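You operate a simulated robot arm through the tools that you are given. There is no shell and no other tool. Be economical: measure what you need, move in short steps, check, and stop when the job is done.

The job below is to be done with a simulated two-armed robot. You get a single attempt, and the scene is never put back.

Task
Brush the dust off the case fan while holding it still.
Fine: switch off, then plug out, before the pink brush touches it. Brush back in its pot, plug back in, switch left off. Where these are worked on the way, their far stop is far enough and under half their travel is too little: fan plug. What is to be rubbed or washed off counts as gone when no trace of it is left.
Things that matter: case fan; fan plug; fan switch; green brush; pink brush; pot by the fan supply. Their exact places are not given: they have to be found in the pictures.

It is judged by the outcome, as a careful person would: the job done as asked, and still so three seconds after it is handed in. It fails if anything else is knocked over, pushed out of place, dropped, spilled or broken.

Robot
Two 6-joint arms with two-finger parallel grippers on one trunk, on a base that drives. Base frame: it is fixed to the floor where the robot stands at the start and does not move with it; the origin is under the middle of the robot, x ahead of it, y to its left, z up; the surface under the hand at the start is at about z = 800. Lengths are in mm, angles in rad, forces in N, time in s.
The left shoulder is at the start at [60, 187, 1072], the right one opposite. With the tool pointing down near the work surface each hand reaches from about 260 to 620 mm from the robot's upright axis, wherever it stands, measured 20 degrees to its own side. Places, roughly: fan plug [500, 0, 800]; fan switch [600, 0, 900]; pot by the fan supply [500, 200, 800]. Payload 1.57 kg a hand.
Tool frame (each hand has its own): the origin (TCP) lies between the finger pads and is the grasp point; the fingertips stand 30 mm ahead of it; z points along the fingers, y is the line along which they close. The gripper opens to 110 mm. The fingers are 24 mm wide and 12 mm thick; the gripper's body (48 by 112 mm) begins 78 mm behind the TCP.
Orientation is that of the tool frame in the base frame, as a unit quaternion [w, x, y, z]. With the fingers straight down and closing along the base's y, the tool's x points along the base's -x, its y along +y and its z along -z.

Tools
- The arms move only by the tool servo_tool. It takes "left_motion", "right_motion" or both (then of equal length, played together; a hand with none holds still); each is a list of rows, each an object of numbers (a shift or turn left out is 0, a gripper value left out holds the last): "wx", "wy", "wz": the turn, a rotation vector about the tool's x, y, z in units of 60 degrees (1.0 is 60 degrees); "tx", "ty", "tz": the shift along the tool's x, y, z in units of 100 mm (1.0 is 100 mm); "jaw": the closure in counts, from 0 (fully open) to 255 (shut). In form: [{"wx": .., "wy": .., "wz": .., "tx": .., "ty": .., "tz": .., "jaw": ..}, ...]. A call has 1 to 10 rows; each row is the pose to reach, as a shift and turn from the pose commanded when the call began, along the tool's axes at that moment. A call with a number of a shift or a turn outside -1 to 1 is refused whole. Rows are played at 5 a second. More than 50 mm and 0.15 rad between two rows, or a gripper value outside its range, and nothing of the call is played. A pose out of reach is approached as far as the arm can. The call stops where the force on the tool passes 90 N (or 10 N more than at its start, if that is more) or the arm is blocked; 0.2 s more then pass. The fingers move at their own pace (about 153 mm/s each) and stop on an object; they squeeze with about 39 N. The grip force told is the motor's: it shows also when the fingers shut on nothing. Time passes only in rows, and 0.2 s behind the last, so rows that repeat a pose let the fingers close. It gives the time, the measured TCP pose, the force on the tool (base axes), the opening and the grip force at its end, in the units of the frame above (readings bear some noise), with the torque about the TCP (base axes, N m) and any sound that the robot's microphone picked up.
- Cameras (640 x 400 px; columns grow to the right, rows downward): "scene" is now at [15.9, 22.3, 1613.7]; the picture's right is [0.26, -0.97, 0.00], its down [-0.72, -0.19, -0.66] and it looks along [0.64, 0.17, -0.75] (base axes); focal length 275 px, centre (320, 200). "left" rides on the left gripper at [70, -16, -141] in its tool frame; the picture's right is [0.23, 0.97, 0.00], its down [-0.85, 0.20, -0.48] and it looks along [-0.47, 0.11, 0.88] (tool axes); focal length 222 px, centre (320, 200). "right" rides on the right gripper at [70, 16, -141] in its tool frame; the picture's right is [-0.23, 0.97, 0.00], its down [-0.86, -0.20, -0.48] and it looks along [-0.47, -0.11, 0.88] (tool axes); focal length 222 px, centre (320, 200).
- snapshot(camera): a new picture of that camera. It takes no simulated time.
- move_column(by): slides the trunk up (or, below 0, down) by that many mm; the arms and the scene camera ride with it, the base frame stays. It gives what a move gives, with no picture.
- roll_base(legs): drives the robot by 1 to 6 legs, each [ahead, left, turn to the left] in mm, mm and rad, along the robot's own axes; the way and the turn of a leg run together, so that a leg with both is an arc; at most 1500 mm and 3.142 rad a leg. The arms and the cameras ride along, it lands a little off, and it stops where it bumps. It gives what a move gives.
- turn_head(pan, tilt): turns the head with the scene camera to pan (to the left, within 1.501 rad either way) and tilt (down, from -0.506 to 1.204), counted from straight ahead of the robot. It gives what a move gives.
- pixel_to_xyz(camera, pixels): for up to 12 pixels [column, row] of the newest picture of that camera ("zoom" is the newest enlarged one), the place [x, y, z] in the base frame of the surface seen there, good to about 2 mm. It takes no simulated time.
- zoom(camera, box): a new picture of the part [left, top, right, bottom] of that camera's present view, enlarged. It takes no simulated time.
- finish_job(): hands the job in; it is judged then, once.

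Work in short steps. Measure before you move; look again where a grasp or a placing could have gone wrong, and mend it. You have 80 turns and 58 pictures in all, those below and enlarged ones among them. Open the grippers and draw the arms clear of the work before you hand the job in, unless the task says otherwise; then end with one line.

The tools are called after "Request:" as name(argument=value, ...) on one line, values as JSON. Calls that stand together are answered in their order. servo_tool: Moves the arms, as the interface text tells. Its arguments: {"type":"object","properties":{"left_motion":{"type":"array","items":{"type":"object","properties":{"wx":{"type":"number"},"wy":{"type":"number"},"wz":{"type":"number"},"tx":{"type":"number"},"ty":{"type":"number"},"tz":{"type":"number"},"jaw":{"type":"number"}}}},"right_motion":{"type":"array","items":{"type":"object","properties":{"wx":{"type":"number"},"wy":{"type":"number"},"wz":{"type":"number"},"tx":{"type":"number"},"ty":{"type":"number"},"tz":{"type":"number"},"jaw":{"type":"number"}}}}},"required":[]} The other tools are called the same way: move_column (by) slides the trunk up or down; roll_base (legs) drives the base; turn_head (pan, tilt) turns the head that bears the scene camera; snapshot (camera) takes a picture; pixel_to_xyz (camera, pixels) gives the place of the surface under pixels of a picture; zoom (camera, box) takes an enlarged picture of a part of a camera's view; finish_job () hands the job in.

At the start:

```text
time: 0.0
left_tcp_pos: [407.7, 198.3, 1237.3]
left_tool_rot: [0.0, 0.0, 1.0, 0.0]
left_contact_force: [0.0, 0.1, 0.8]
left_wrist_torque: [0.01, 0.0, 0.01]
left_width: 110.3
left_grasp_force: 0.0
right_tcp_pos: [454.1, -115.0, 1196.2]
right_tool_rot: [0.0, 0.0, 1.0, -0.001]
right_contact_force: [0.8, -0.5, 0.1]
right_wrist_torque: [0.0, 0.0, -0.02]
right_width: 109.9
right_grasp_force: 0.1
trunk travel left (down, up): [-700.0, 290.0]
robot x, y, heading: [1.6, 0.4, 0.0]
head pan, tilt: [0.258, 0.846]
```

scene: 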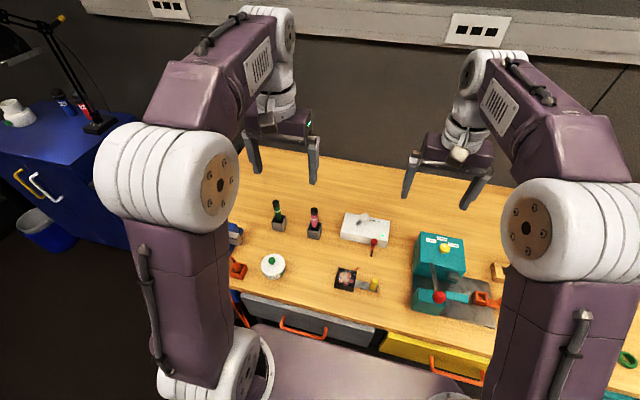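
right: 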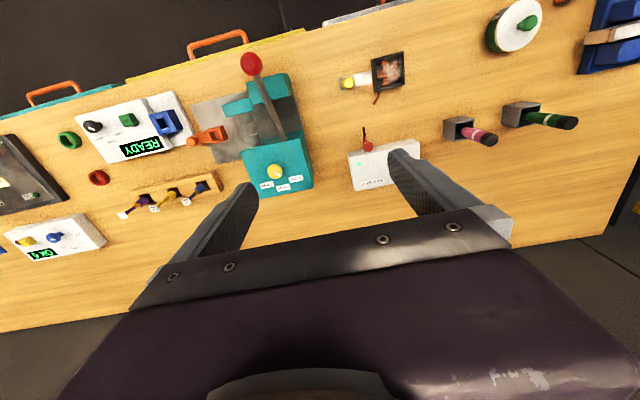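
left: 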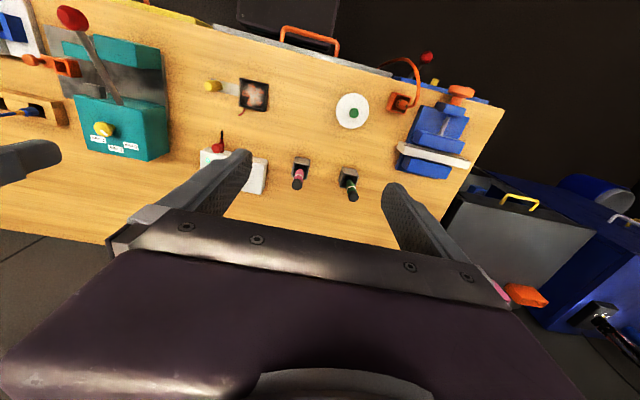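

The scene shows the white supply at about (365,228), brushes at (278,215) and (314,222), and the fan at (347,279). I zoom there for detail.

Request:
zoom(camera="scene", box=[240, 180, 420, 310])

Request:
zoom(camera="left", box=[180, 60, 400, 210])

```text
3.08 times, centred on (330, 245) of scene
```

zoom: 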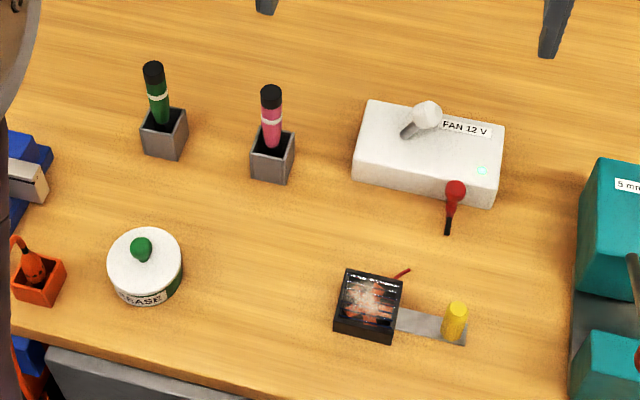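

```text
2.67 times, centred on (290, 135) of left
```

zoom: 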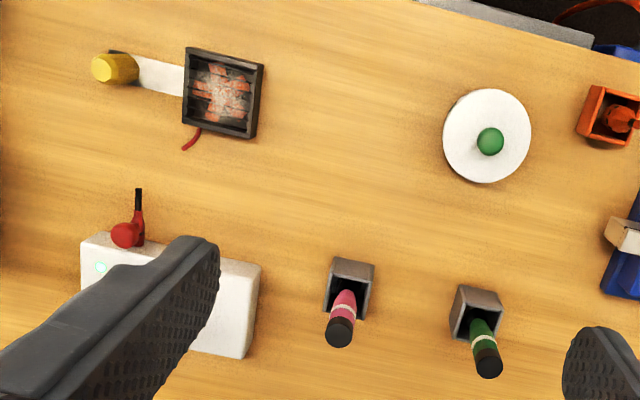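

The zoomed views show the supply's lever, the red plug on its front face, the fan with a yellow post and the pots. I measure them.

Request:
pixel_to_xyz(camera="scene", pixels=[[364.1, 217.4], [357.6, 223.5], [345.5, 214.5], [379, 221.5], [375.5, 235], [373.8, 241.8], [371.6, 253.5], [338.8, 268.7], [355.8, 272.6], [352.8, 284.6], [335.8, 282.5], [374.5, 279.1]])

Request:
pixel_to_xyz(camera="zoom", pixels=[[340, 332], [345, 300], [333, 262], [372, 267], [365, 315], [329, 305], [125, 236], [138, 195], [105, 65], [130, 70], [160, 77], [488, 365]])

Request:
pixel_to_xyz(camera="scene", pixels=[[313.8, 209.3], [313.8, 216], [314, 224], [308, 231], [318, 233], [320, 224], [277, 206], [354, 276.5], [362, 282], [374, 286], [345, 275], [360, 250]])

```text
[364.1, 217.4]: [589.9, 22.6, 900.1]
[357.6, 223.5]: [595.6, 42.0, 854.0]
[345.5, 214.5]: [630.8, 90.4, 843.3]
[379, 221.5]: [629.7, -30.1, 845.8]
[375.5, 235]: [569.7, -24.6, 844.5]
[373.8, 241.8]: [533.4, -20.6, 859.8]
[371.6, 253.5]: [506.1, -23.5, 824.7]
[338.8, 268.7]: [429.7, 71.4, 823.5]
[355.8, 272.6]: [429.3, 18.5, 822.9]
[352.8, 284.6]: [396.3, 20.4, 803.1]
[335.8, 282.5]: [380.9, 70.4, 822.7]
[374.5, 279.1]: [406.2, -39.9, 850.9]
```

```text
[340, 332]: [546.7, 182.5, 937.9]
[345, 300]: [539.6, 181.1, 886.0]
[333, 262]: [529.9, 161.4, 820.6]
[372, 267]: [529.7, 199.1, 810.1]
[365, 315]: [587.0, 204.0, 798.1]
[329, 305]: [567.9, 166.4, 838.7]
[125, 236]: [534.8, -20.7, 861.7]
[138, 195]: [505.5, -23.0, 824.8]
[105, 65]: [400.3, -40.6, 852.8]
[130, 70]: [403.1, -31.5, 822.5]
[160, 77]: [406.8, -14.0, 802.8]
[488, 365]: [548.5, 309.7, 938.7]
```

```text
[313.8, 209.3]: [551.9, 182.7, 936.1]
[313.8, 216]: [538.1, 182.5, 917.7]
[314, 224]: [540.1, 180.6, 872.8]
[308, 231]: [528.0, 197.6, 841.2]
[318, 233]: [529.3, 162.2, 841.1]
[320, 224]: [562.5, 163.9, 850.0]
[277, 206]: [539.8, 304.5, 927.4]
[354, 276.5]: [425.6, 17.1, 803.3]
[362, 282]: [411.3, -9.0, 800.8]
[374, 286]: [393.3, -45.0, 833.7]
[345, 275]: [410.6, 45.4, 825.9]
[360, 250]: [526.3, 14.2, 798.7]
```

Let me see the supply closely, from both the scene camera and the right wrist camera.

Request:
zoom(camera="scene", box=[325, 205, 395, 295])

Request:
zoom(camera="right", box=[320, 40, 500, 200])

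```text
4.44 times, centred on (360, 250) of scene
```

zoom: 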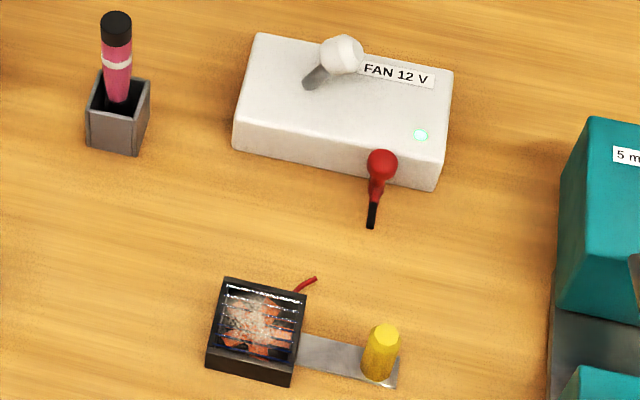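

```text
2.50 times, centred on (410, 120) of right
```

zoom: 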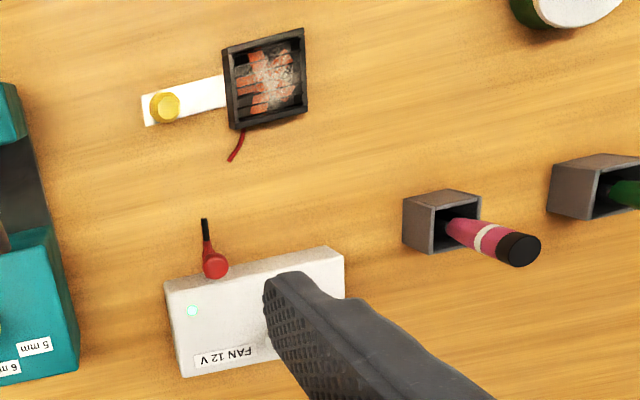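

I measure along the plug and the switch lever to learn their shape.

Request:
pixel_to_xyz(camera="zoom", pixels=[[217, 265], [210, 255], [208, 247], [206, 240], [205, 230], [204, 220], [198, 235], [230, 270], [168, 290], [335, 255]])

Request:
pixel_to_xyz(camera="scene", pixels=[[374, 241], [374, 245], [373.2, 248], [372.5, 251], [371.5, 255], [371, 257], [365, 215], [366, 219], [361, 219.5], [359, 221.5], [357, 224], [356, 224]])

```text
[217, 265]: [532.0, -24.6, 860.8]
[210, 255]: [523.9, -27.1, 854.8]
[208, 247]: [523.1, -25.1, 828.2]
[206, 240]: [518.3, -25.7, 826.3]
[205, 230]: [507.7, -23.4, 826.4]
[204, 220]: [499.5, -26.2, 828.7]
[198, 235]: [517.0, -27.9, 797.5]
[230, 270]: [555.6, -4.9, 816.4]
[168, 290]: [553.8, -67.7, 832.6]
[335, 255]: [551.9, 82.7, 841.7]
```

```text
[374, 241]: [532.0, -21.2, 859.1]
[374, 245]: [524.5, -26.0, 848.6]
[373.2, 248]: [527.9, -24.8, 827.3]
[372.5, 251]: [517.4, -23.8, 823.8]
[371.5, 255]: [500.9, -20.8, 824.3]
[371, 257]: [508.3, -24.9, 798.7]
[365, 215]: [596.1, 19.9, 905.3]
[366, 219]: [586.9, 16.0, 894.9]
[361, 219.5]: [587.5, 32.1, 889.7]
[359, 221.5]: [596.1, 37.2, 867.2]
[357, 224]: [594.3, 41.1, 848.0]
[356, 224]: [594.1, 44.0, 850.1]
```

The geometry is clear: the lever knob is at about (596,21,895) tilted to -y, its pivot at (597,43,848). The plug post with its ball is at (534,-24,855). I close the right gripper and start both arms toward their places, the left turning 60°.

Request:
servo_tool(right_motion=[{"tx": -0.1, "ty": 0.06, "tz": 0.1, "jaw": 255}, {"tx": -0.2, "ty": 0.12, "tz": 0.2}, {"tx": -0.3, "ty": 0.18, "tz": 0.3}, {"tx": -0.4, "ty": 0.24, "tz": 0.4}, {"tx": -0.5, "ty": 0.3, "tz": 0.5}, {"tx": -0.6, "ty": 0.36, "tz": 0.6}, {"tx": -0.7, "ty": 0.42, "tz": 0.7}, {"tx": -0.8, "ty": 0.48, "tz": 0.8}, {"tx": -0.9, "ty": 0.54, "tz": 0.9}, {"tx": -1.0, "ty": 0.6, "tz": 1.0}], left_motion=[{"tx": -0.1, "tz": 0.1, "wz": 0.1}, {"tx": -0.2, "tz": 0.2, "wz": 0.2}, {"tx": -0.3, "tz": 0.3, "wz": 0.3}, {"tx": -0.4, "tz": 0.4, "wz": 0.4}, {"tx": -0.5, "tz": 0.5, "wz": 0.5}, {"tx": -0.6, "tz": 0.6, "wz": 0.6}, {"tx": -0.7, "tz": 0.7, "wz": 0.7}, {"tx": -0.8, "tz": 0.8, "wz": 0.8}, {"tx": -0.9, "tz": 0.9, "wz": 0.9}, {"tx": -1.0, "tz": 1.0, "wz": 1.0}])

```text
time: 2.2
left_tcp_pos: [508.0, 199.6, 1136.7]
left_tool_rot: [0.0, 0.501, 0.865, 0.0]
left_contact_force: [1.3, 0.7, -0.7]
left_wrist_torque: [0.02, 0.02, 0.03]
left_width: 110.1
left_grasp_force: 0.1
right_tcp_pos: [554.3, -54.3, 1097.4]
right_tool_rot: [-0.001, 0.0, 1.0, 0.0]
right_contact_force: [0.7, -0.5, -0.4]
right_wrist_torque: [-0.01, 0.0, 0.03]
right_width: 0.3
right_grasp_force: 21.6
trunk travel left (down, up): [-700.0, 290.0]
robot x, y, heading: [-1.4, -0.5, 0.002]
head pan, tilt: [0.258, 0.846]
```

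Both landed as expected. Now the right goes on down toward a point right of the knob and the left finishes its turn.

Request:
servo_tool(right_motion=[{"tx": -0.1, "ty": 0.05, "tz": 0.2}, {"tx": -0.2, "ty": 0.1, "tz": 0.4}, {"tx": -0.3, "ty": 0.15, "tz": 0.6}, {"tx": -0.4, "ty": 0.2, "tz": 0.8}, {"tx": -0.43, "ty": 0.24, "tz": 1.0}], left_motion=[{"wz": 0.1}, {"wz": 0.2}, {"wz": 0.3}, {"wz": 0.4}, {"wz": 0.5}])

Request:
servo_tool(right_motion=[{"tz": 0.2}, {"tz": 0.4}, {"tz": 0.6}, {"tz": 0.8}, {"tz": 0.88}])

Request:
zoom(camera="scene", box=[280, 160, 440, 290])

```text
time: 3.4
left_tcp_pos: [507.0, 198.1, 1137.6]
left_tool_rot: [0.0, 0.707, 0.707, -0.001]
left_contact_force: [-0.7, -0.4, 0.4]
left_wrist_torque: [-0.02, 0.0, 0.03]
left_width: 109.8
left_grasp_force: 0.1
right_tcp_pos: [575.2, -36.9, 994.7]
right_tool_rot: [0.001, -0.001, 1.0, 0.0]
right_contact_force: [0.4, 0.3, 1.0]
right_wrist_torque: [0.02, 0.02, -0.01]
right_width: 0.0
right_grasp_force: 21.5
right hand out of reach, approached as far as the arm can: row 2, 3, 4, 5
trunk travel left (down, up): [-700.0, 290.0]
robot x, y, heading: [-2.2, 1.9, -0.003]
head pan, tilt: [0.258, 0.846]
```

```text
time: 4.6
left_tcp_pos: [506.1, 198.8, 1138.6]
left_tool_rot: [0.0, 0.707, 0.707, 0.0]
left_contact_force: [0.1, 0.4, 0.3]
left_wrist_torque: [0.01, 0.0, -0.02]
left_width: 110.0
left_grasp_force: 0.1
right_tcp_pos: [575.5, -36.2, 907.4]
right_tool_rot: [-0.001, 0.0, 1.0, 0.0]
right_contact_force: [-0.3, -0.4, -0.1]
right_wrist_torque: [-0.03, 0.0, -0.01]
right_width: 0.2
right_grasp_force: 20.9
trunk travel left (down, up): [-700.0, 290.0]
robot x, y, heading: [1.8, 2.0, -0.001]
head pan, tilt: [0.258, 0.846]
```

```text
3.08 times, centred on (360, 225) of scene
```

zoom: 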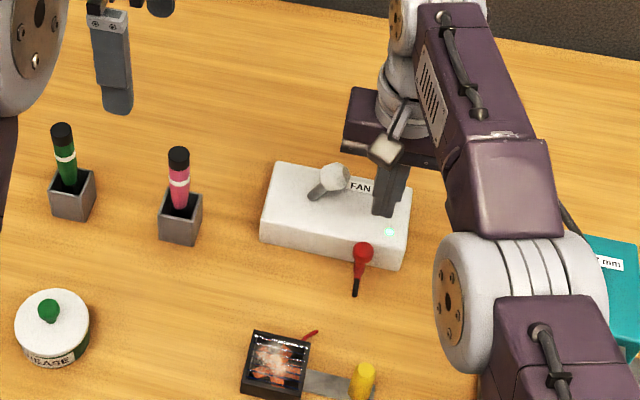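

The right hand stopped at x=575, its reach limit. I tilt the fingers forward about 23° so the tip reaches x≈597, staying to the right of the knob.

Request:
servo_tool(right_motion=[{"wy": -0.1}, {"wy": -0.2}, {"wy": -0.3}, {"wy": -0.4}, {"wy": -0.4, "tx": -0.1}, {"wy": -0.4, "tx": -0.2}])

```text
time: 6.0
left_tcp_pos: [507.2, 198.3, 1138.0]
left_tool_rot: [0.0, 0.706, 0.708, 0.0]
left_contact_force: [-1.1, 0.3, -0.3]
left_wrist_torque: [0.01, -0.03, -0.01]
left_width: 109.9
left_grasp_force: 0.1
right_tcp_pos: [665.9, -10.1, 908.1]
right_tool_rot: [0.208, 0.0, 0.978, 0.0]
right_contact_force: [-1.3, 0.5, 0.4]
right_wrist_torque: [-0.03, -0.01, -0.01]
right_width: 0.1
right_grasp_force: 21.7
right hand out of reach, approached as far as the arm can: row 1, 2, 3, 4, 5, 6
trunk travel left (down, up): [-700.0, 290.0]
robot x, y, heading: [-0.7, 1.2, -0.0]
head pan, tilt: [0.258, 0.846]
```

The tilt took the hand to (666,-10); no contact. I bring it back to around (597,-25).

Request:
servo_tool(right_motion=[{"tx": 0.0, "ty": -0.15, "tz": 0.0}, {"tx": 0.2, "ty": -0.15, "tz": -0.09}, {"tx": 0.4, "ty": -0.15, "tz": -0.18}, {"tx": 0.63, "ty": -0.15, "tz": -0.28}])

```text
time: 7.0
left_tcp_pos: [507.7, 198.7, 1139.0]
left_tool_rot: [0.0, 0.708, 0.707, 0.0]
left_contact_force: [-0.5, -0.9, 0.3]
left_wrist_torque: [0.0, -0.01, 0.0]
left_width: 109.9
left_grasp_force: 0.0
right_tcp_pos: [664.7, -9.2, 906.1]
right_tool_rot: [0.207, 0.0, 0.978, 0.0]
right_contact_force: [-0.6, -0.9, 0.0]
right_wrist_torque: [0.0, 0.0, -0.02]
right_width: 0.1
right_grasp_force: 21.2
right hand out of reach, approached as far as the arm can: row 1, 2, 3, 4
trunk travel left (down, up): [-700.0, 290.0]
robot x, y, heading: [0.1, -2.5, 0.001]
head pan, tilt: [0.258, 0.846]
```

It did not move, so the arm is at a limit. I take a look before going on.

Request:
snapshot(camera="scene")

Request:
servo_tool(right_motion=[{"tx": -0.1, "tz": -0.23, "wy": 0.1}, {"tx": -0.2, "tz": -0.46, "wy": 0.2}])

```text
49 pictures are left
```

scene: 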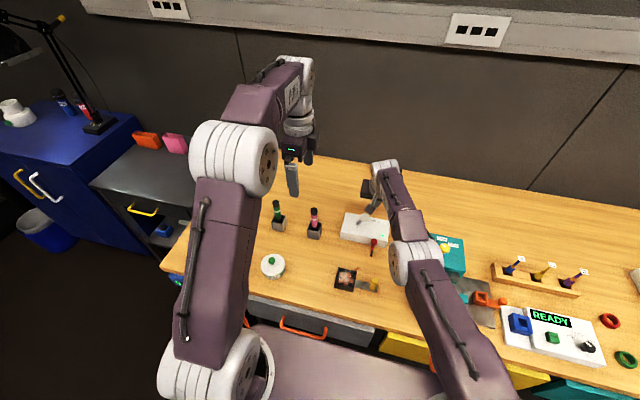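

```text
time: 7.6
left_tcp_pos: [507.4, 199.2, 1138.4]
left_tool_rot: [0.0, 0.707, 0.707, 0.0]
left_contact_force: [0.5, 0.0, 0.0]
left_wrist_torque: [-0.01, 0.01, -0.01]
left_width: 110.0
left_grasp_force: 0.0
right_tcp_pos: [623.2, -22.4, 956.3]
right_tool_rot: [0.103, 0.0, 0.995, 0.0]
right_contact_force: [-0.2, -0.2, -0.6]
right_wrist_torque: [0.05, -0.03, 0.0]
right_width: 0.2
right_grasp_force: 21.2
right hand out of reach, approached as far as the arm can: row 1, 2
trunk travel left (down, up): [-700.0, 290.0]
robot x, y, heading: [-1.7, -0.4, -0.0]
head pan, tilt: [0.258, 0.846]
```

The arm seems to be near a stretched configuration. I unwind it: untilt fully while pulling back and up.

Request:
servo_tool(right_motion=[{"wy": 0.1, "tx": 0.2, "tz": -0.1}, {"wy": 0.2, "tx": 0.4, "tz": -0.2}, {"wy": 0.2, "tx": 0.6, "tz": -0.3}, {"wy": 0.2, "tx": 0.8, "tz": -0.4}, {"wy": 0.2, "tx": 1.0, "tz": -0.5}])

```text
time: 8.8
left_tcp_pos: [507.3, 198.9, 1138.6]
left_tool_rot: [0.001, 0.707, 0.707, -0.001]
left_contact_force: [-0.2, -0.8, -0.5]
left_wrist_torque: [-0.01, 0.01, 0.0]
left_width: 110.0
left_grasp_force: 0.0
right_tcp_pos: [567.4, -13.4, 978.5]
right_tool_rot: [-0.002, 0.0, 1.0, 0.0]
right_contact_force: [0.1, 0.0, 0.3]
right_wrist_torque: [0.0, -0.03, 0.06]
right_width: 0.0
right_grasp_force: 21.5
right hand out of reach, approached as far as the arm can: row 2, 3, 4, 5
trunk travel left (down, up): [-700.0, 290.0]
robot x, y, heading: [-1.0, 1.2, -0.003]
head pan, tilt: [0.258, 0.846]
```

Still blocked inward; I go back along the way I came, toward (554,-54,1078).

Request:
servo_tool(right_motion=[{"tx": 0.03, "ty": -0.1, "tz": -0.25}, {"tx": 0.06, "ty": -0.2, "tz": -0.5}, {"tx": 0.1, "ty": -0.3, "tz": -0.75}, {"tx": 0.13, "ty": -0.41, "tz": -1.0}])

```text
time: 9.8
left_tcp_pos: [507.0, 199.6, 1139.2]
left_tool_rot: [0.001, 0.708, 0.707, -0.001]
left_contact_force: [-0.4, 0.0, -1.3]
left_wrist_torque: [0.02, -0.03, -0.02]
left_width: 110.2
left_grasp_force: 0.1
right_tcp_pos: [558.5, -54.3, 1080.4]
right_tool_rot: [-0.001, 0.0, 1.0, 0.0]
right_contact_force: [0.5, -0.3, 0.4]
right_wrist_torque: [0.01, -0.04, -0.01]
right_width: 0.0
right_grasp_force: 21.3
right hand out of reach, approached as far as the arm can: row 1, 2, 3, 4
trunk travel left (down, up): [-700.0, 290.0]
robot x, y, heading: [-1.3, 0.3, -0.0]
head pan, tilt: [0.258, 0.846]
```

It followed. Now straight back and outward to bend the elbow again.

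Request:
servo_tool(right_motion=[{"tx": 0.2, "ty": -0.12, "tz": -0.2}, {"tx": 0.4, "ty": -0.24, "tz": -0.4}, {"tx": 0.6, "ty": -0.36, "tz": -0.6}, {"tx": 0.8, "ty": -0.48, "tz": -0.8}, {"tx": 1.0, "ty": -0.6, "tz": -1.0}])

```text
time: 11.0
left_tcp_pos: [505.6, 199.3, 1138.7]
left_tool_rot: [0.001, 0.707, 0.707, 0.0]
left_contact_force: [-0.4, -0.6, -0.3]
left_wrist_torque: [0.04, -0.03, 0.0]
left_width: 110.1
left_grasp_force: 0.1
right_tcp_pos: [523.1, -99.0, 1185.2]
right_tool_rot: [0.003, 0.0, 1.0, 0.001]
right_contact_force: [-1.3, 0.6, 0.4]
right_wrist_torque: [0.05, -0.06, 0.02]
right_width: 0.1
right_grasp_force: 21.4
right hand out of reach, approached as far as the arm can: row 1, 2, 3, 4, 5
trunk travel left (down, up): [-700.0, 290.0]
robot x, y, heading: [0.3, -0.6, 0.002]
head pan, tilt: [0.258, 0.846]
```

I look at the arm's shape to understand the blockage.

Request:
snapshot(camera="scene")

```text
48 pictures are left
```

scene: 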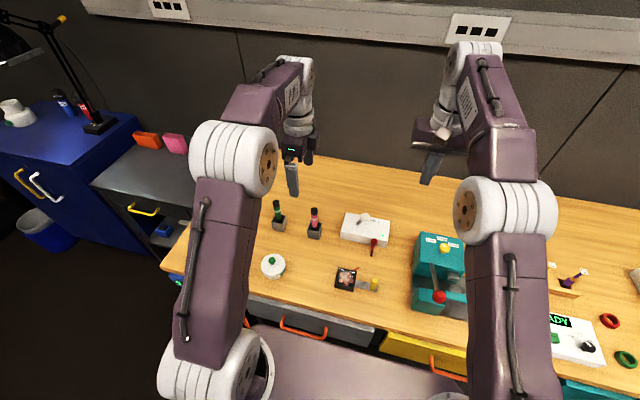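

The arm is fully straight. Moving straight down at this x should bend the elbow again since the reachable radius is larger below.

Request:
servo_tool(right_motion=[{"tz": 0.2}, {"tz": 0.4}, {"tz": 0.6}, {"tz": 0.8}, {"tz": 1.0}])

Request:
servo_tool(right_motion=[{"tx": 0.2}, {"tx": 0.4}, {"tx": 0.6}])

```text
time: 12.2
left_tcp_pos: [506.9, 198.2, 1138.7]
left_tool_rot: [0.0, 0.707, 0.707, 0.0]
left_contact_force: [-0.5, -0.2, 0.1]
left_wrist_torque: [0.0, 0.0, 0.0]
left_width: 110.0
left_grasp_force: 0.1
right_tcp_pos: [522.6, -99.4, 1080.9]
right_tool_rot: [0.0, 0.0, 1.0, 0.0]
right_contact_force: [0.8, 0.4, -0.5]
right_wrist_torque: [0.01, 0.01, -0.01]
right_width: 0.0
right_grasp_force: 21.2
trunk travel left (down, up): [-700.0, 290.0]
robot x, y, heading: [0.6, 1.7, 0.004]
head pan, tilt: [0.258, 0.846]
```

```text
time: 13.0
left_tcp_pos: [506.3, 198.7, 1139.7]
left_tool_rot: [0.001, 0.707, 0.707, 0.0]
left_contact_force: [0.4, -0.6, 0.0]
left_wrist_torque: [0.01, 0.03, 0.01]
left_width: 110.2
left_grasp_force: 0.1
right_tcp_pos: [460.8, -100.4, 1082.8]
right_tool_rot: [0.001, 0.0, 1.0, 0.0]
right_contact_force: [-0.7, 0.0, 0.8]
right_wrist_torque: [0.0, -0.01, -0.01]
right_width: 0.0
right_grasp_force: 21.3
trunk travel left (down, up): [-700.0, 290.0]
robot x, y, heading: [-3.2, 0.6, -0.0]
head pan, tilt: [0.258, 0.846]
```

Freed. Now I tilt the fingers forward 0.35 rad while approaching, so the reach is not exhausted.

Request:
servo_tool(right_motion=[{"wy": -0.1}, {"wy": -0.2}, {"wy": -0.334}, {"wy": -0.334, "tx": -0.22, "ty": 0.18, "tz": 0.22}, {"wy": -0.334, "tx": -0.45, "ty": 0.37, "tz": 0.45}, {"wy": -0.334, "tx": -0.68, "ty": 0.56, "tz": 0.68}, {"wy": -0.334, "tx": -0.9, "ty": 0.75, "tz": 0.9}])

Request:
servo_tool(right_motion=[{"tx": -0.03, "tz": 0.3}, {"tx": -0.06, "tz": 0.6}, {"tx": -0.09, "tz": 0.92}])

Request:
zoom(camera="scene", box=[320, 180, 420, 270])

```text
time: 14.6
left_tcp_pos: [509.1, 200.0, 1137.6]
left_tool_rot: [-0.001, 0.707, 0.707, -0.001]
left_contact_force: [-0.1, -0.6, -0.3]
left_wrist_torque: [-0.01, 0.03, -0.01]
left_width: 109.8
left_grasp_force: 0.1
right_tcp_pos: [554.7, -24.7, 992.4]
right_tool_rot: [0.173, 0.001, 0.985, 0.0]
right_contact_force: [-0.2, 0.0, 0.5]
right_wrist_torque: [0.01, 0.01, 0.02]
right_width: 0.1
right_grasp_force: 21.3
trunk travel left (down, up): [-700.0, 290.0]
robot x, y, heading: [0.2, 0.8, 0.001]
head pan, tilt: [0.258, 0.846]
```

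```text
time: 15.4
left_tcp_pos: [507.3, 197.9, 1138.9]
left_tool_rot: [0.0, 0.707, 0.707, 0.001]
left_contact_force: [-0.2, -1.2, -1.0]
left_wrist_torque: [0.01, 0.02, 0.02]
left_width: 110.0
left_grasp_force: 0.0
right_tcp_pos: [593.3, -26.0, 907.9]
right_tool_rot: [0.174, -0.001, 0.985, 0.0]
right_contact_force: [-0.3, -0.3, -0.3]
right_wrist_torque: [0.03, 0.0, 0.03]
right_width: 0.0
right_grasp_force: 21.5
trunk travel left (down, up): [-700.0, 290.0]
robot x, y, heading: [2.4, -0.6, -0.001]
head pan, tilt: [0.258, 0.846]
```

```text
4.44 times, centred on (370, 225) of scene
```

zoom: 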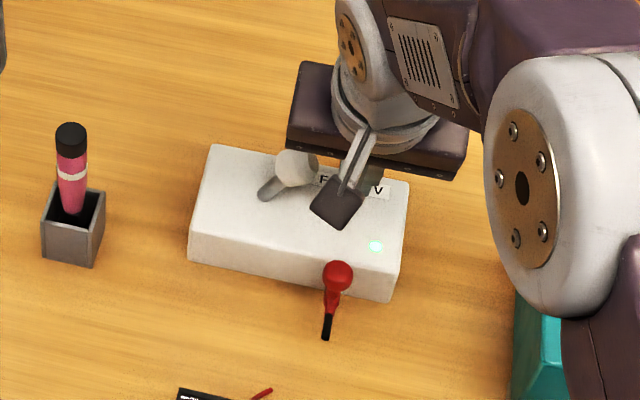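

The fingers are right beside the knob (screen right). I push in +y about 64 mm.

Request:
servo_tool(right_motion=[{"ty": 0.12}, {"ty": 0.24}, {"ty": 0.34}, {"ty": 0.44}, {"ty": 0.54}, {"ty": 0.64}])

Request:
zoom(camera="scene", box=[320, 180, 420, 270])

```text
time: 16.8
left_tcp_pos: [506.2, 196.7, 1139.1]
left_tool_rot: [-0.001, 0.707, 0.707, 0.0]
left_contact_force: [-0.1, 0.0, -0.3]
left_wrist_torque: [0.03, 0.02, -0.07]
left_width: 109.9
left_grasp_force: 0.0
right_tcp_pos: [592.7, 37.3, 908.1]
right_tool_rot: [0.173, 0.001, 0.985, 0.0]
right_contact_force: [-0.1, -7.7, 0.6]
right_wrist_torque: [-0.08, 0.0, -0.06]
right_width: 0.0
right_grasp_force: 21.7
trunk travel left (down, up): [-700.0, 290.0]
robot x, y, heading: [-1.7, -0.7, 0.002]
head pan, tilt: [0.258, 0.846]
```

```text
4.44 times, centred on (370, 225) of scene
```

zoom: 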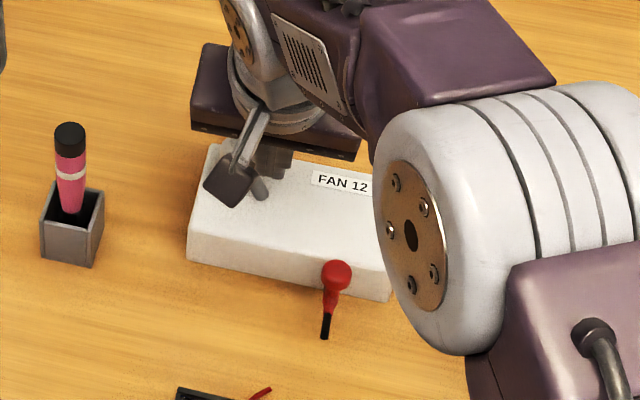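

The knob has swung to the left side. I retreat the way I came, rise, and move back toward the plug, then look.

Request:
servo_tool(right_motion=[{"ty": -0.3}, {"ty": -0.61}, {"ty": -0.61, "tx": -0.1, "tz": -0.28}, {"ty": -0.61, "tx": -0.2, "tz": -0.56}, {"ty": -0.61, "tx": 0.1, "tz": -0.67, "wy": 0.11}, {"ty": -0.61, "tx": 0.39, "tz": -0.78, "wy": 0.22}, {"ty": -0.61, "tx": 0.39, "tz": -0.78, "wy": 0.334, "jaw": 130}])

Request:
zoom(camera="scene", box=[310, 190, 410, 290])

Request:
snapshot(camera="right")

```text
time: 18.4
left_tcp_pos: [507.7, 198.4, 1138.6]
left_tool_rot: [0.0, 0.707, 0.707, -0.001]
left_contact_force: [0.2, -0.3, 0.2]
left_wrist_torque: [0.02, 0.03, 0.02]
left_width: 110.1
left_grasp_force: 0.1
right_tcp_pos: [530.1, -22.0, 967.9]
right_tool_rot: [-0.001, 0.0, 1.0, -0.001]
right_contact_force: [0.5, -0.1, -0.7]
right_wrist_torque: [-0.03, 0.01, -0.01]
right_width: 54.2
right_grasp_force: 0.0
trunk travel left (down, up): [-700.0, 290.0]
robot x, y, heading: [4.2, -1.1, 0.0]
head pan, tilt: [0.258, 0.846]
```

```text
4.00 times, centred on (360, 240) of scene
```

zoom: 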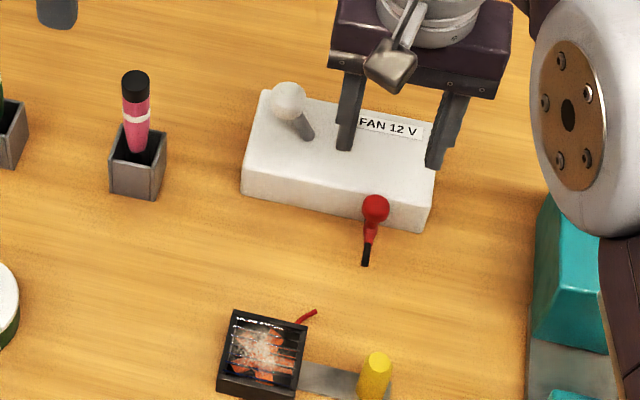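

```text
44 pictures are left
```

right: 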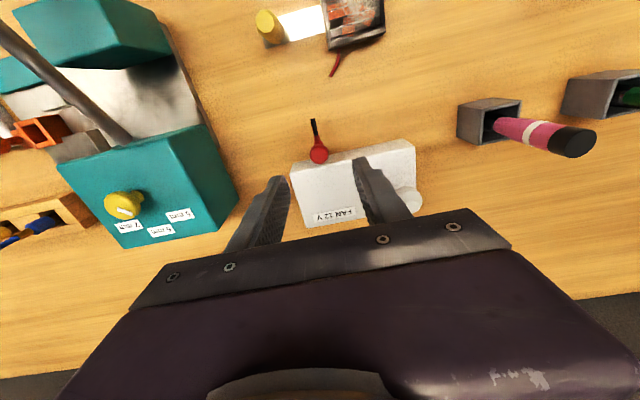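

The LED is off and the lever stays left. Now I go down straddling the plug's ball (54 mm open) to z≈850 and close.

Request:
servo_tool(right_motion=[{"tz": 0.3}, {"tz": 0.6}, {"tz": 0.95}])

Request:
servo_tool(right_motion=[{"tz": 0.2}, {"tz": 0.2, "jaw": 255}, {"tz": 0.2}, {"tz": 0.2}, {"tz": 0.2}])

Request:
zoom(camera="scene", box=[310, 190, 410, 290])

```text
time: 19.2
left_tcp_pos: [506.8, 198.4, 1139.0]
left_tool_rot: [0.0, 0.707, 0.707, 0.0]
left_contact_force: [0.2, 0.8, 0.5]
left_wrist_torque: [0.0, -0.02, -0.01]
left_width: 110.0
left_grasp_force: 0.1
right_tcp_pos: [529.4, -22.6, 873.6]
right_tool_rot: [0.0, -0.001, 1.0, 0.0]
right_contact_force: [0.4, 0.0, -0.5]
right_wrist_torque: [0.0, 0.0, -0.01]
right_width: 53.9
right_grasp_force: 0.0
trunk travel left (down, up): [-700.0, 290.0]
robot x, y, heading: [-1.6, 0.3, 0.001]
head pan, tilt: [0.258, 0.846]
```

```text
time: 20.4
left_tcp_pos: [506.7, 195.1, 1138.6]
left_tool_rot: [-0.002, 0.707, 0.707, 0.001]
left_contact_force: [-0.6, -0.6, 0.6]
left_wrist_torque: [0.0, 0.04, 0.01]
left_width: 109.7
left_grasp_force: 0.0
right_tcp_pos: [528.8, -24.4, 854.7]
right_tool_rot: [0.0, 0.0, 1.0, 0.001]
right_contact_force: [0.6, -18.8, 0.8]
right_wrist_torque: [-0.11, -0.34, -0.13]
right_width: 21.3
right_grasp_force: 34.5
trunk travel left (down, up): [-700.0, 290.0]
robot x, y, heading: [1.3, -1.1, -0.003]
head pan, tilt: [0.258, 0.846]
```

```text
4.00 times, centred on (360, 240) of scene
```

zoom: 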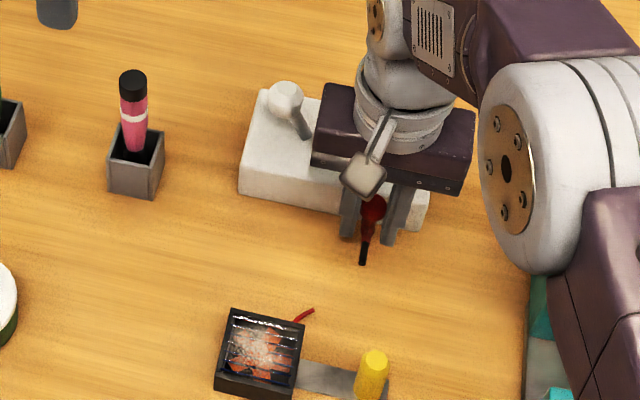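

The ball is gripped (21 mm wide). I pull back along -x, easing y by -2.5 mm to relieve the side force.

Request:
servo_tool(right_motion=[{"ty": -0.025}, {"tx": 0.07, "ty": -0.025}, {"tx": 0.14, "ty": -0.025}, {"tx": 0.21, "ty": -0.025}, {"tx": 0.28, "ty": -0.025}, {"tx": 0.35, "ty": -0.025}])

Request:
zoom(camera="scene", box=[310, 190, 410, 290])

```text
time: 21.8
left_tcp_pos: [509.4, 196.3, 1138.4]
left_tool_rot: [-0.001, 0.707, 0.707, 0.0]
left_contact_force: [0.1, 0.3, 0.3]
left_wrist_torque: [-0.02, -0.04, 0.02]
left_width: 110.0
left_grasp_force: 0.1
right_tcp_pos: [498.7, -23.7, 854.1]
right_tool_rot: [0.003, 0.0, 1.0, 0.001]
right_contact_force: [18.5, -8.5, 5.3]
right_wrist_torque: [-0.04, 0.42, 0.0]
right_width: 21.3
right_grasp_force: 34.4
trunk travel left (down, up): [-700.0, 290.0]
robot x, y, heading: [-1.3, -0.0, -0.0]
head pan, tilt: [0.258, 0.846]
```

```text
4.00 times, centred on (360, 240) of scene
```

zoom: 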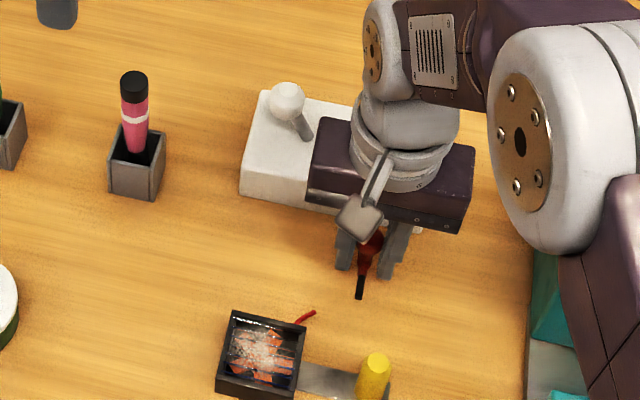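

The plug came out 30 mm with 18 N resistance; I pull on to see whether that is the stop.

Request:
servo_tool(right_motion=[{"tx": 0.05}, {"tx": 0.1}, {"tx": 0.1}])

```text
time: 22.6
left_tcp_pos: [508.4, 198.6, 1138.0]
left_tool_rot: [-0.001, 0.707, 0.707, 0.0]
left_contact_force: [0.2, -0.6, -0.5]
left_wrist_torque: [0.01, 0.02, -0.01]
left_width: 109.8
left_grasp_force: 0.0
right_tcp_pos: [482.5, -24.4, 852.9]
right_tool_rot: [-0.003, 0.0, 1.0, 0.0]
right_contact_force: [8.6, -2.6, -8.7]
right_wrist_torque: [0.07, -0.2, -0.07]
right_width: 13.8
right_grasp_force: 29.9
trunk travel left (down, up): [-700.0, 290.0]
robot x, y, heading: [-0.1, -1.4, 0.004]
head pan, tilt: [0.258, 0.846]
```

The fingers slip off the ball (21→14 mm), so the plug is at a stop. I open, rise and check.

Request:
servo_tool(right_motion=[{"tx": -0.1, "jaw": 130}, {"tx": -0.1, "jaw": 130}, {"tz": -0.3, "tx": -0.1}, {"tz": -0.6, "tx": 0.1}, {"tz": -0.95, "tx": 0.2, "ty": -0.3}])

Request:
zoom(camera="scene", box=[310, 190, 410, 290])

Request:
pixel_to_xyz(camera="zoom", pixels=[[368, 235], [365, 260], [362, 285]])

```text
time: 23.8
left_tcp_pos: [505.7, 197.1, 1139.2]
left_tool_rot: [-0.001, 0.707, 0.707, 0.002]
left_contact_force: [0.5, -0.4, -0.3]
left_wrist_torque: [0.02, -0.01, -0.02]
left_width: 110.1
left_grasp_force: 0.1
right_tcp_pos: [463.3, -56.0, 949.4]
right_tool_rot: [0.001, 0.0, 1.0, 0.0]
right_contact_force: [0.0, 0.8, 0.2]
right_wrist_torque: [0.03, -0.01, -0.01]
right_width: 54.2
right_grasp_force: 0.0
trunk travel left (down, up): [-700.0, 290.0]
robot x, y, heading: [1.9, -5.3, 0.002]
head pan, tilt: [0.258, 0.846]
```

```text
4.00 times, centred on (360, 240) of scene
```

zoom: 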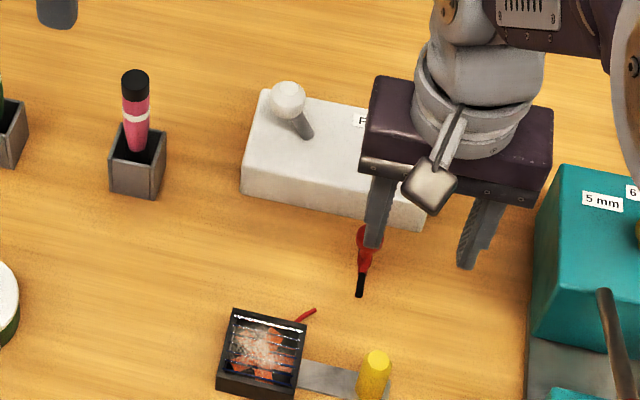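

```text
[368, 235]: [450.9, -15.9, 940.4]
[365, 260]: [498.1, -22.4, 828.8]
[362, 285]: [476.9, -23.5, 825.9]
```

The plug sits 30 mm out and stays. I measure the vise's lever (near the post) and the post before moving the right hand there.

Request:
snapshot(camera="scene")

Request:
pixel_to_xyz(camera="scene", pixels=[[439, 297], [436, 285], [433, 272], [418, 300], [416, 270], [374.5, 279], [374, 283], [371, 281], [377.5, 281], [374, 289]])

```text
40 pictures are left
```

scene: 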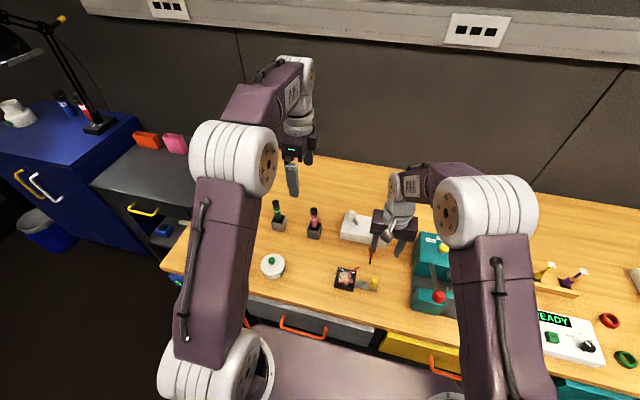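

```text
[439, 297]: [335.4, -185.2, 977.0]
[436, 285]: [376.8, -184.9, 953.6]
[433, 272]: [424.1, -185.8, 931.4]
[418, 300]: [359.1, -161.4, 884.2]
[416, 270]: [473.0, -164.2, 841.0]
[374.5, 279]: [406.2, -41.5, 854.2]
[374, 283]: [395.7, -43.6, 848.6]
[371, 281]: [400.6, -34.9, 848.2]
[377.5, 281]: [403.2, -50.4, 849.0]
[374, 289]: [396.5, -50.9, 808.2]
```

Post centre is about (403,-42), top 853; the vise lever at y=-185 stays clear. I turn the right hand -60° while moving over the post, and lower the left over the pink brush (548,182).

Request:
servo_tool(right_motion=[{"tx": 0.06, "ty": 0.014, "wz": -0.1}, {"tx": 0.12, "ty": 0.03, "wz": -0.2}, {"tx": 0.18, "ty": 0.04, "wz": -0.3}, {"tx": 0.24, "ty": 0.06, "wz": -0.4}, {"tx": 0.3, "ty": 0.07, "wz": -0.5}, {"tx": 0.36, "ty": 0.08, "wz": -0.6}, {"tx": 0.42, "ty": 0.1, "wz": -0.7}, {"tx": 0.48, "ty": 0.11, "wz": -0.8}, {"tx": 0.54, "ty": 0.13, "wz": -0.9}, {"tx": 0.6, "ty": 0.14, "wz": -1.0}], left_motion=[{"ty": 0.1, "tx": -0.04}, {"ty": 0.2, "tx": -0.08}, {"ty": 0.3, "tx": -0.12}, {"ty": 0.41, "tx": -0.16}, {"ty": 0.41, "tx": -0.16, "tz": 0.15}, {"ty": 0.41, "tx": -0.16, "tz": 0.3}, {"ty": 0.41, "tx": -0.16, "tz": 0.45}, {"ty": 0.41, "tx": -0.16, "tz": 0.6}, {"ty": 0.41, "tx": -0.16, "tz": 0.75}, {"ty": 0.41, "tx": -0.16, "tz": 0.9}])

Request:
servo_tool(right_motion=[{"wz": -0.1}, {"wz": -0.2}, {"wz": -0.3}, {"wz": -0.4}, {"wz": -0.5}])

Request:
snapshot(camera="left")

Request:
snapshot(camera="right")

```text
time: 26.0
left_tcp_pos: [547.0, 182.3, 1048.1]
left_tool_rot: [0.0, 0.707, 0.707, 0.0]
left_contact_force: [0.4, -1.3, 0.0]
left_wrist_torque: [-0.02, 0.03, 0.03]
left_width: 109.9
left_grasp_force: 0.1
right_tcp_pos: [404.8, -41.1, 949.6]
right_tool_rot: [0.0, -0.501, 0.866, 0.001]
right_contact_force: [-0.5, 0.5, -0.6]
right_wrist_torque: [-0.01, 0.0, -0.02]
right_width: 53.8
right_grasp_force: 0.0
trunk travel left (down, up): [-700.0, 290.0]
robot x, y, heading: [-1.5, -3.0, 0.002]
head pan, tilt: [0.258, 0.846]
```

```text
time: 27.2
left_tcp_pos: [548.5, 183.4, 1049.3]
left_tool_rot: [0.0, 0.707, 0.707, -0.001]
left_contact_force: [-0.2, -0.4, -0.5]
left_wrist_torque: [-0.02, -0.01, 0.02]
left_width: 109.9
left_grasp_force: 0.1
right_tcp_pos: [405.1, -40.5, 947.5]
right_tool_rot: [0.0, 0.708, -0.706, 0.0]
right_contact_force: [0.3, 0.1, -0.3]
right_wrist_torque: [0.0, 0.01, -0.02]
right_width: 53.9
right_grasp_force: 0.1
trunk travel left (down, up): [-700.0, 290.0]
robot x, y, heading: [2.5, 2.0, 0.003]
head pan, tilt: [0.258, 0.846]
```

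```text
39 pictures are left
```

left: 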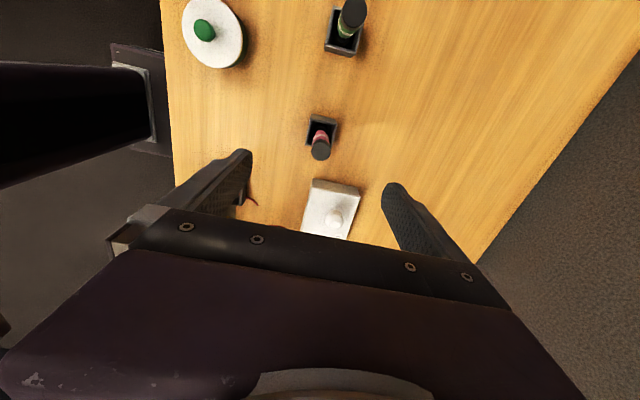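

```text
38 pictures are left
```

right: 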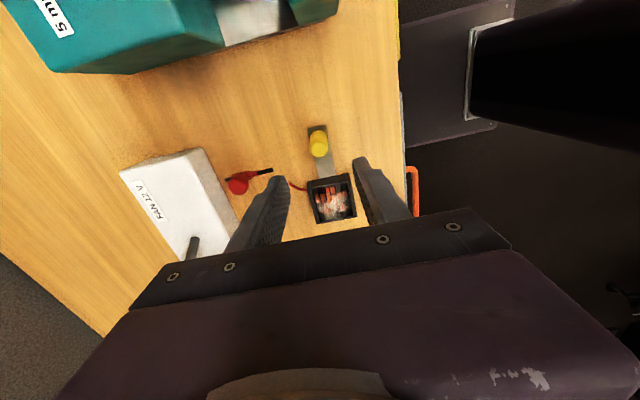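

Both views are aligned. I re-measure the post top (319,143) and the brush tops from these closer views.

Request:
pixel_to_xyz(camera="right", pixels=[[319, 150], [312, 148], [326, 148], [318, 134], [318, 156], [321, 210], [352, 213]])

Request:
pixel_to_xyz(camera="left", pixels=[[320, 151], [313, 150], [329, 150], [321, 158], [321, 143], [309, 122], [337, 124], [322, 134]])

```text
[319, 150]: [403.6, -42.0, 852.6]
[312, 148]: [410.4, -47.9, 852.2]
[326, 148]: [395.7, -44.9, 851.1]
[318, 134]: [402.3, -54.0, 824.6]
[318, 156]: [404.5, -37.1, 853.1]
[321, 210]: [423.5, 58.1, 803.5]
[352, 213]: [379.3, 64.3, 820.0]
```

```text
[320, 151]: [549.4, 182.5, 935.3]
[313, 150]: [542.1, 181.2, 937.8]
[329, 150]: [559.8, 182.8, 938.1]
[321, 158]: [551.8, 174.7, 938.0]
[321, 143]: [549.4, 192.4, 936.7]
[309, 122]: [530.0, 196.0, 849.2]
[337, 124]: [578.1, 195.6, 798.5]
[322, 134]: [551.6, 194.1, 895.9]
```

Post centre (403,-44), brush centre (550.5,183.5). Both go down.

Request:
servo_tool(right_motion=[{"tx": 0.03, "ty": 0.02, "tz": 0.25}, {"tx": 0.03, "ty": 0.02, "tz": 0.5}, {"tx": 0.03, "ty": 0.02, "tz": 0.75}, {"tx": 0.03, "ty": 0.02, "tz": 1.0}], left_motion=[{"ty": 0.02, "tz": 0.25}, {"ty": 0.02, "tz": 0.5}, {"ty": 0.02, "tz": 0.75}, {"ty": 0.02, "tz": 1.0}])

Request:
servo_tool(right_motion=[{"tz": 0.08}, {"tz": 0.08, "jaw": 255}, {"tz": 0.08}, {"tz": 0.08}, {"tz": 0.08}], left_motion=[{"tz": 0.2}, {"tz": 0.48}, {"tz": 0.48}, {"tz": 0.48}, {"tz": 0.48}])

Request:
snapshot(camera="scene")

```text
time: 28.2
left_tcp_pos: [549.8, 183.2, 948.7]
left_tool_rot: [0.0, 0.707, 0.707, 0.0]
left_contact_force: [0.0, 1.0, -0.9]
left_wrist_torque: [-0.01, 0.01, -0.01]
left_width: 110.0
left_grasp_force: 0.0
right_tcp_pos: [401.6, -42.4, 848.7]
right_tool_rot: [0.0, 0.708, -0.707, -0.001]
right_contact_force: [0.4, -0.2, 0.0]
right_wrist_torque: [-0.02, 0.03, 0.0]
right_width: 54.1
right_grasp_force: 0.0
trunk travel left (down, up): [-700.0, 290.0]
robot x, y, heading: [-0.0, 1.3, 0.002]
head pan, tilt: [0.258, 0.846]
```

```text
time: 29.4
left_tcp_pos: [549.9, 183.8, 900.8]
left_tool_rot: [0.0, 0.707, 0.708, 0.0]
left_contact_force: [0.5, -0.6, 0.2]
left_wrist_torque: [-0.02, -0.01, 0.02]
left_width: 110.1
left_grasp_force: 0.1
right_tcp_pos: [402.3, -43.2, 841.2]
right_tool_rot: [0.0, -0.707, 0.707, 0.0]
right_contact_force: [2.0, -0.2, 4.8]
right_wrist_torque: [0.05, 0.0, -0.07]
right_width: 20.4
right_grasp_force: 34.3
trunk travel left (down, up): [-700.0, 290.0]
robot x, y, heading: [-2.9, 0.2, -0.001]
head pan, tilt: [0.258, 0.846]
```

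```text
37 pictures are left
```

scene: 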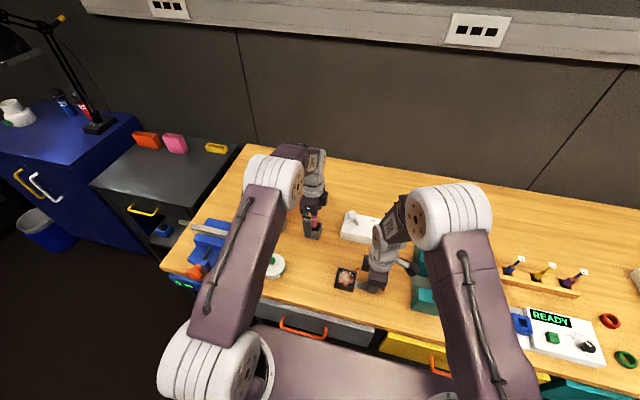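

The right hand holds the post (20 mm). The left closes on the pink brush and lifts it.

Request:
servo_tool(left_motion=[{"jaw": 255}, {"jaw": 255}, {"jaw": 255}, {"jaw": 255}, {"tz": -0.1}, {"tz": -0.3}, {"tz": -0.6}, {"tz": -0.9}])

Request:
snapshot(camera="left")

Request:
zoom(camera="scene", box=[250, 140, 420, 310])

```text
time: 31.2
left_tcp_pos: [548.6, 182.7, 990.4]
left_tool_rot: [-0.001, 0.707, 0.707, 0.0]
left_contact_force: [-0.9, -0.2, -0.9]
left_wrist_torque: [-0.01, -0.02, -0.01]
left_width: 20.1
left_grasp_force: 34.0
right_tcp_pos: [400.6, -42.5, 841.9]
right_tool_rot: [0.0, 0.707, -0.707, 0.0]
right_contact_force: [2.6, 0.2, 6.6]
right_wrist_torque: [0.17, 0.0, -0.03]
right_width: 20.0
right_grasp_force: 33.7
trunk travel left (down, up): [-700.0, 290.0]
robot x, y, heading: [0.3, 0.1, -0.003]
head pan, tilt: [0.258, 0.846]
```

```text
36 pictures are left
```

left: 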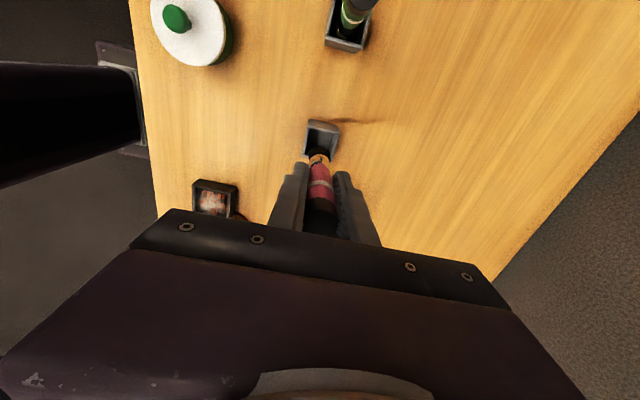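

```text
2.35 times, centred on (335, 225) of scene
```

zoom: 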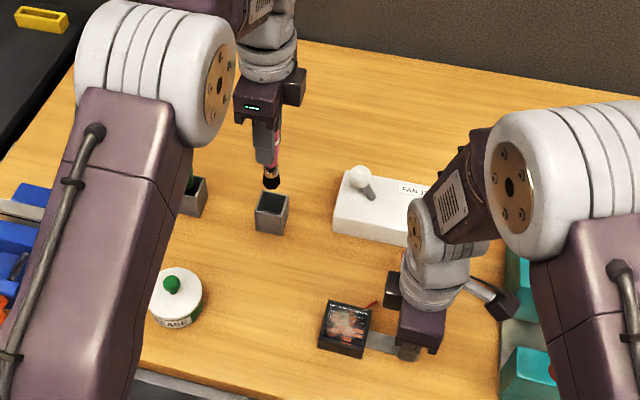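

The brush is out of its pot. I measure the bristle tip at zoom (271,187) and the fan's edges.

Request:
pixel_to_xyz(camera="zoom", pixels=[[271, 187], [271, 180], [271, 172], [270, 166], [326, 308], [369, 316], [358, 346], [321, 340], [345, 325], [340, 318], [355, 330]])

Request:
zoom(camera="scene", box=[320, 250, 400, 300])

```text
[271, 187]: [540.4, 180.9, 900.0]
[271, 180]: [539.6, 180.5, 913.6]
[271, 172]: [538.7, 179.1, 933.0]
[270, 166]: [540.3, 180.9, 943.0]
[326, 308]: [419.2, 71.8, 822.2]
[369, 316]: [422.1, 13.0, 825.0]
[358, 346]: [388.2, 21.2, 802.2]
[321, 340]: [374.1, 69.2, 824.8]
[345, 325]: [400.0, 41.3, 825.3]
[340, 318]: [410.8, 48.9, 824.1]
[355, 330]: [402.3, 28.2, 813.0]
```

```text
8.00 times, centred on (360, 275) of scene
```

zoom: 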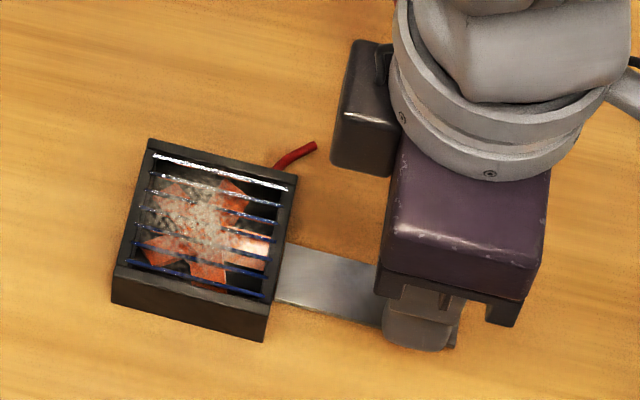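

Bristle tip is about 95 mm below the TCP. I measure the dust's extents on the fan.

Request:
pixel_to_xyz(camera="zoom", pixels=[[152, 160], [290, 180], [268, 298], [128, 265], [153, 187], [140, 215], [205, 220], [155, 245], [230, 255], [240, 205]])

```text
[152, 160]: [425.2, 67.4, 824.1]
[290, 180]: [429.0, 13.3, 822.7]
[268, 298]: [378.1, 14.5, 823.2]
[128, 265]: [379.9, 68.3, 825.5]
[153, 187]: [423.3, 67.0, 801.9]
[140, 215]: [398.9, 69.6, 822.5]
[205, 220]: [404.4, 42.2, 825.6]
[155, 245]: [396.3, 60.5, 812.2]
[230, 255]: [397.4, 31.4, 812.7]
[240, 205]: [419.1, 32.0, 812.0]
```

I check how far the right gripper's left side sticks out before bringing the left hand next to it.

Request:
pixel_to_xyz(camera="zoom", pixels=[[350, 60], [335, 150], [360, 155], [360, 100], [400, 60], [390, 280], [430, 200]])

Request:
zoom(camera="left", box=[180, 100, 400, 240])

```text
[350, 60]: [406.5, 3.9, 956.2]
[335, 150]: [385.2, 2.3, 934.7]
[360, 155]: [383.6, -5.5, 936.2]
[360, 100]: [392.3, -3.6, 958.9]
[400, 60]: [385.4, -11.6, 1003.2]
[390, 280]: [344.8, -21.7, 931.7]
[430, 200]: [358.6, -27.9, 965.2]
```

```text
2.86 times, centred on (290, 170) of left
```

zoom: 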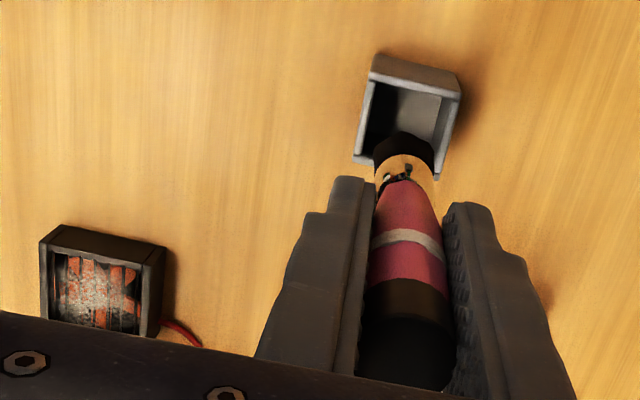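

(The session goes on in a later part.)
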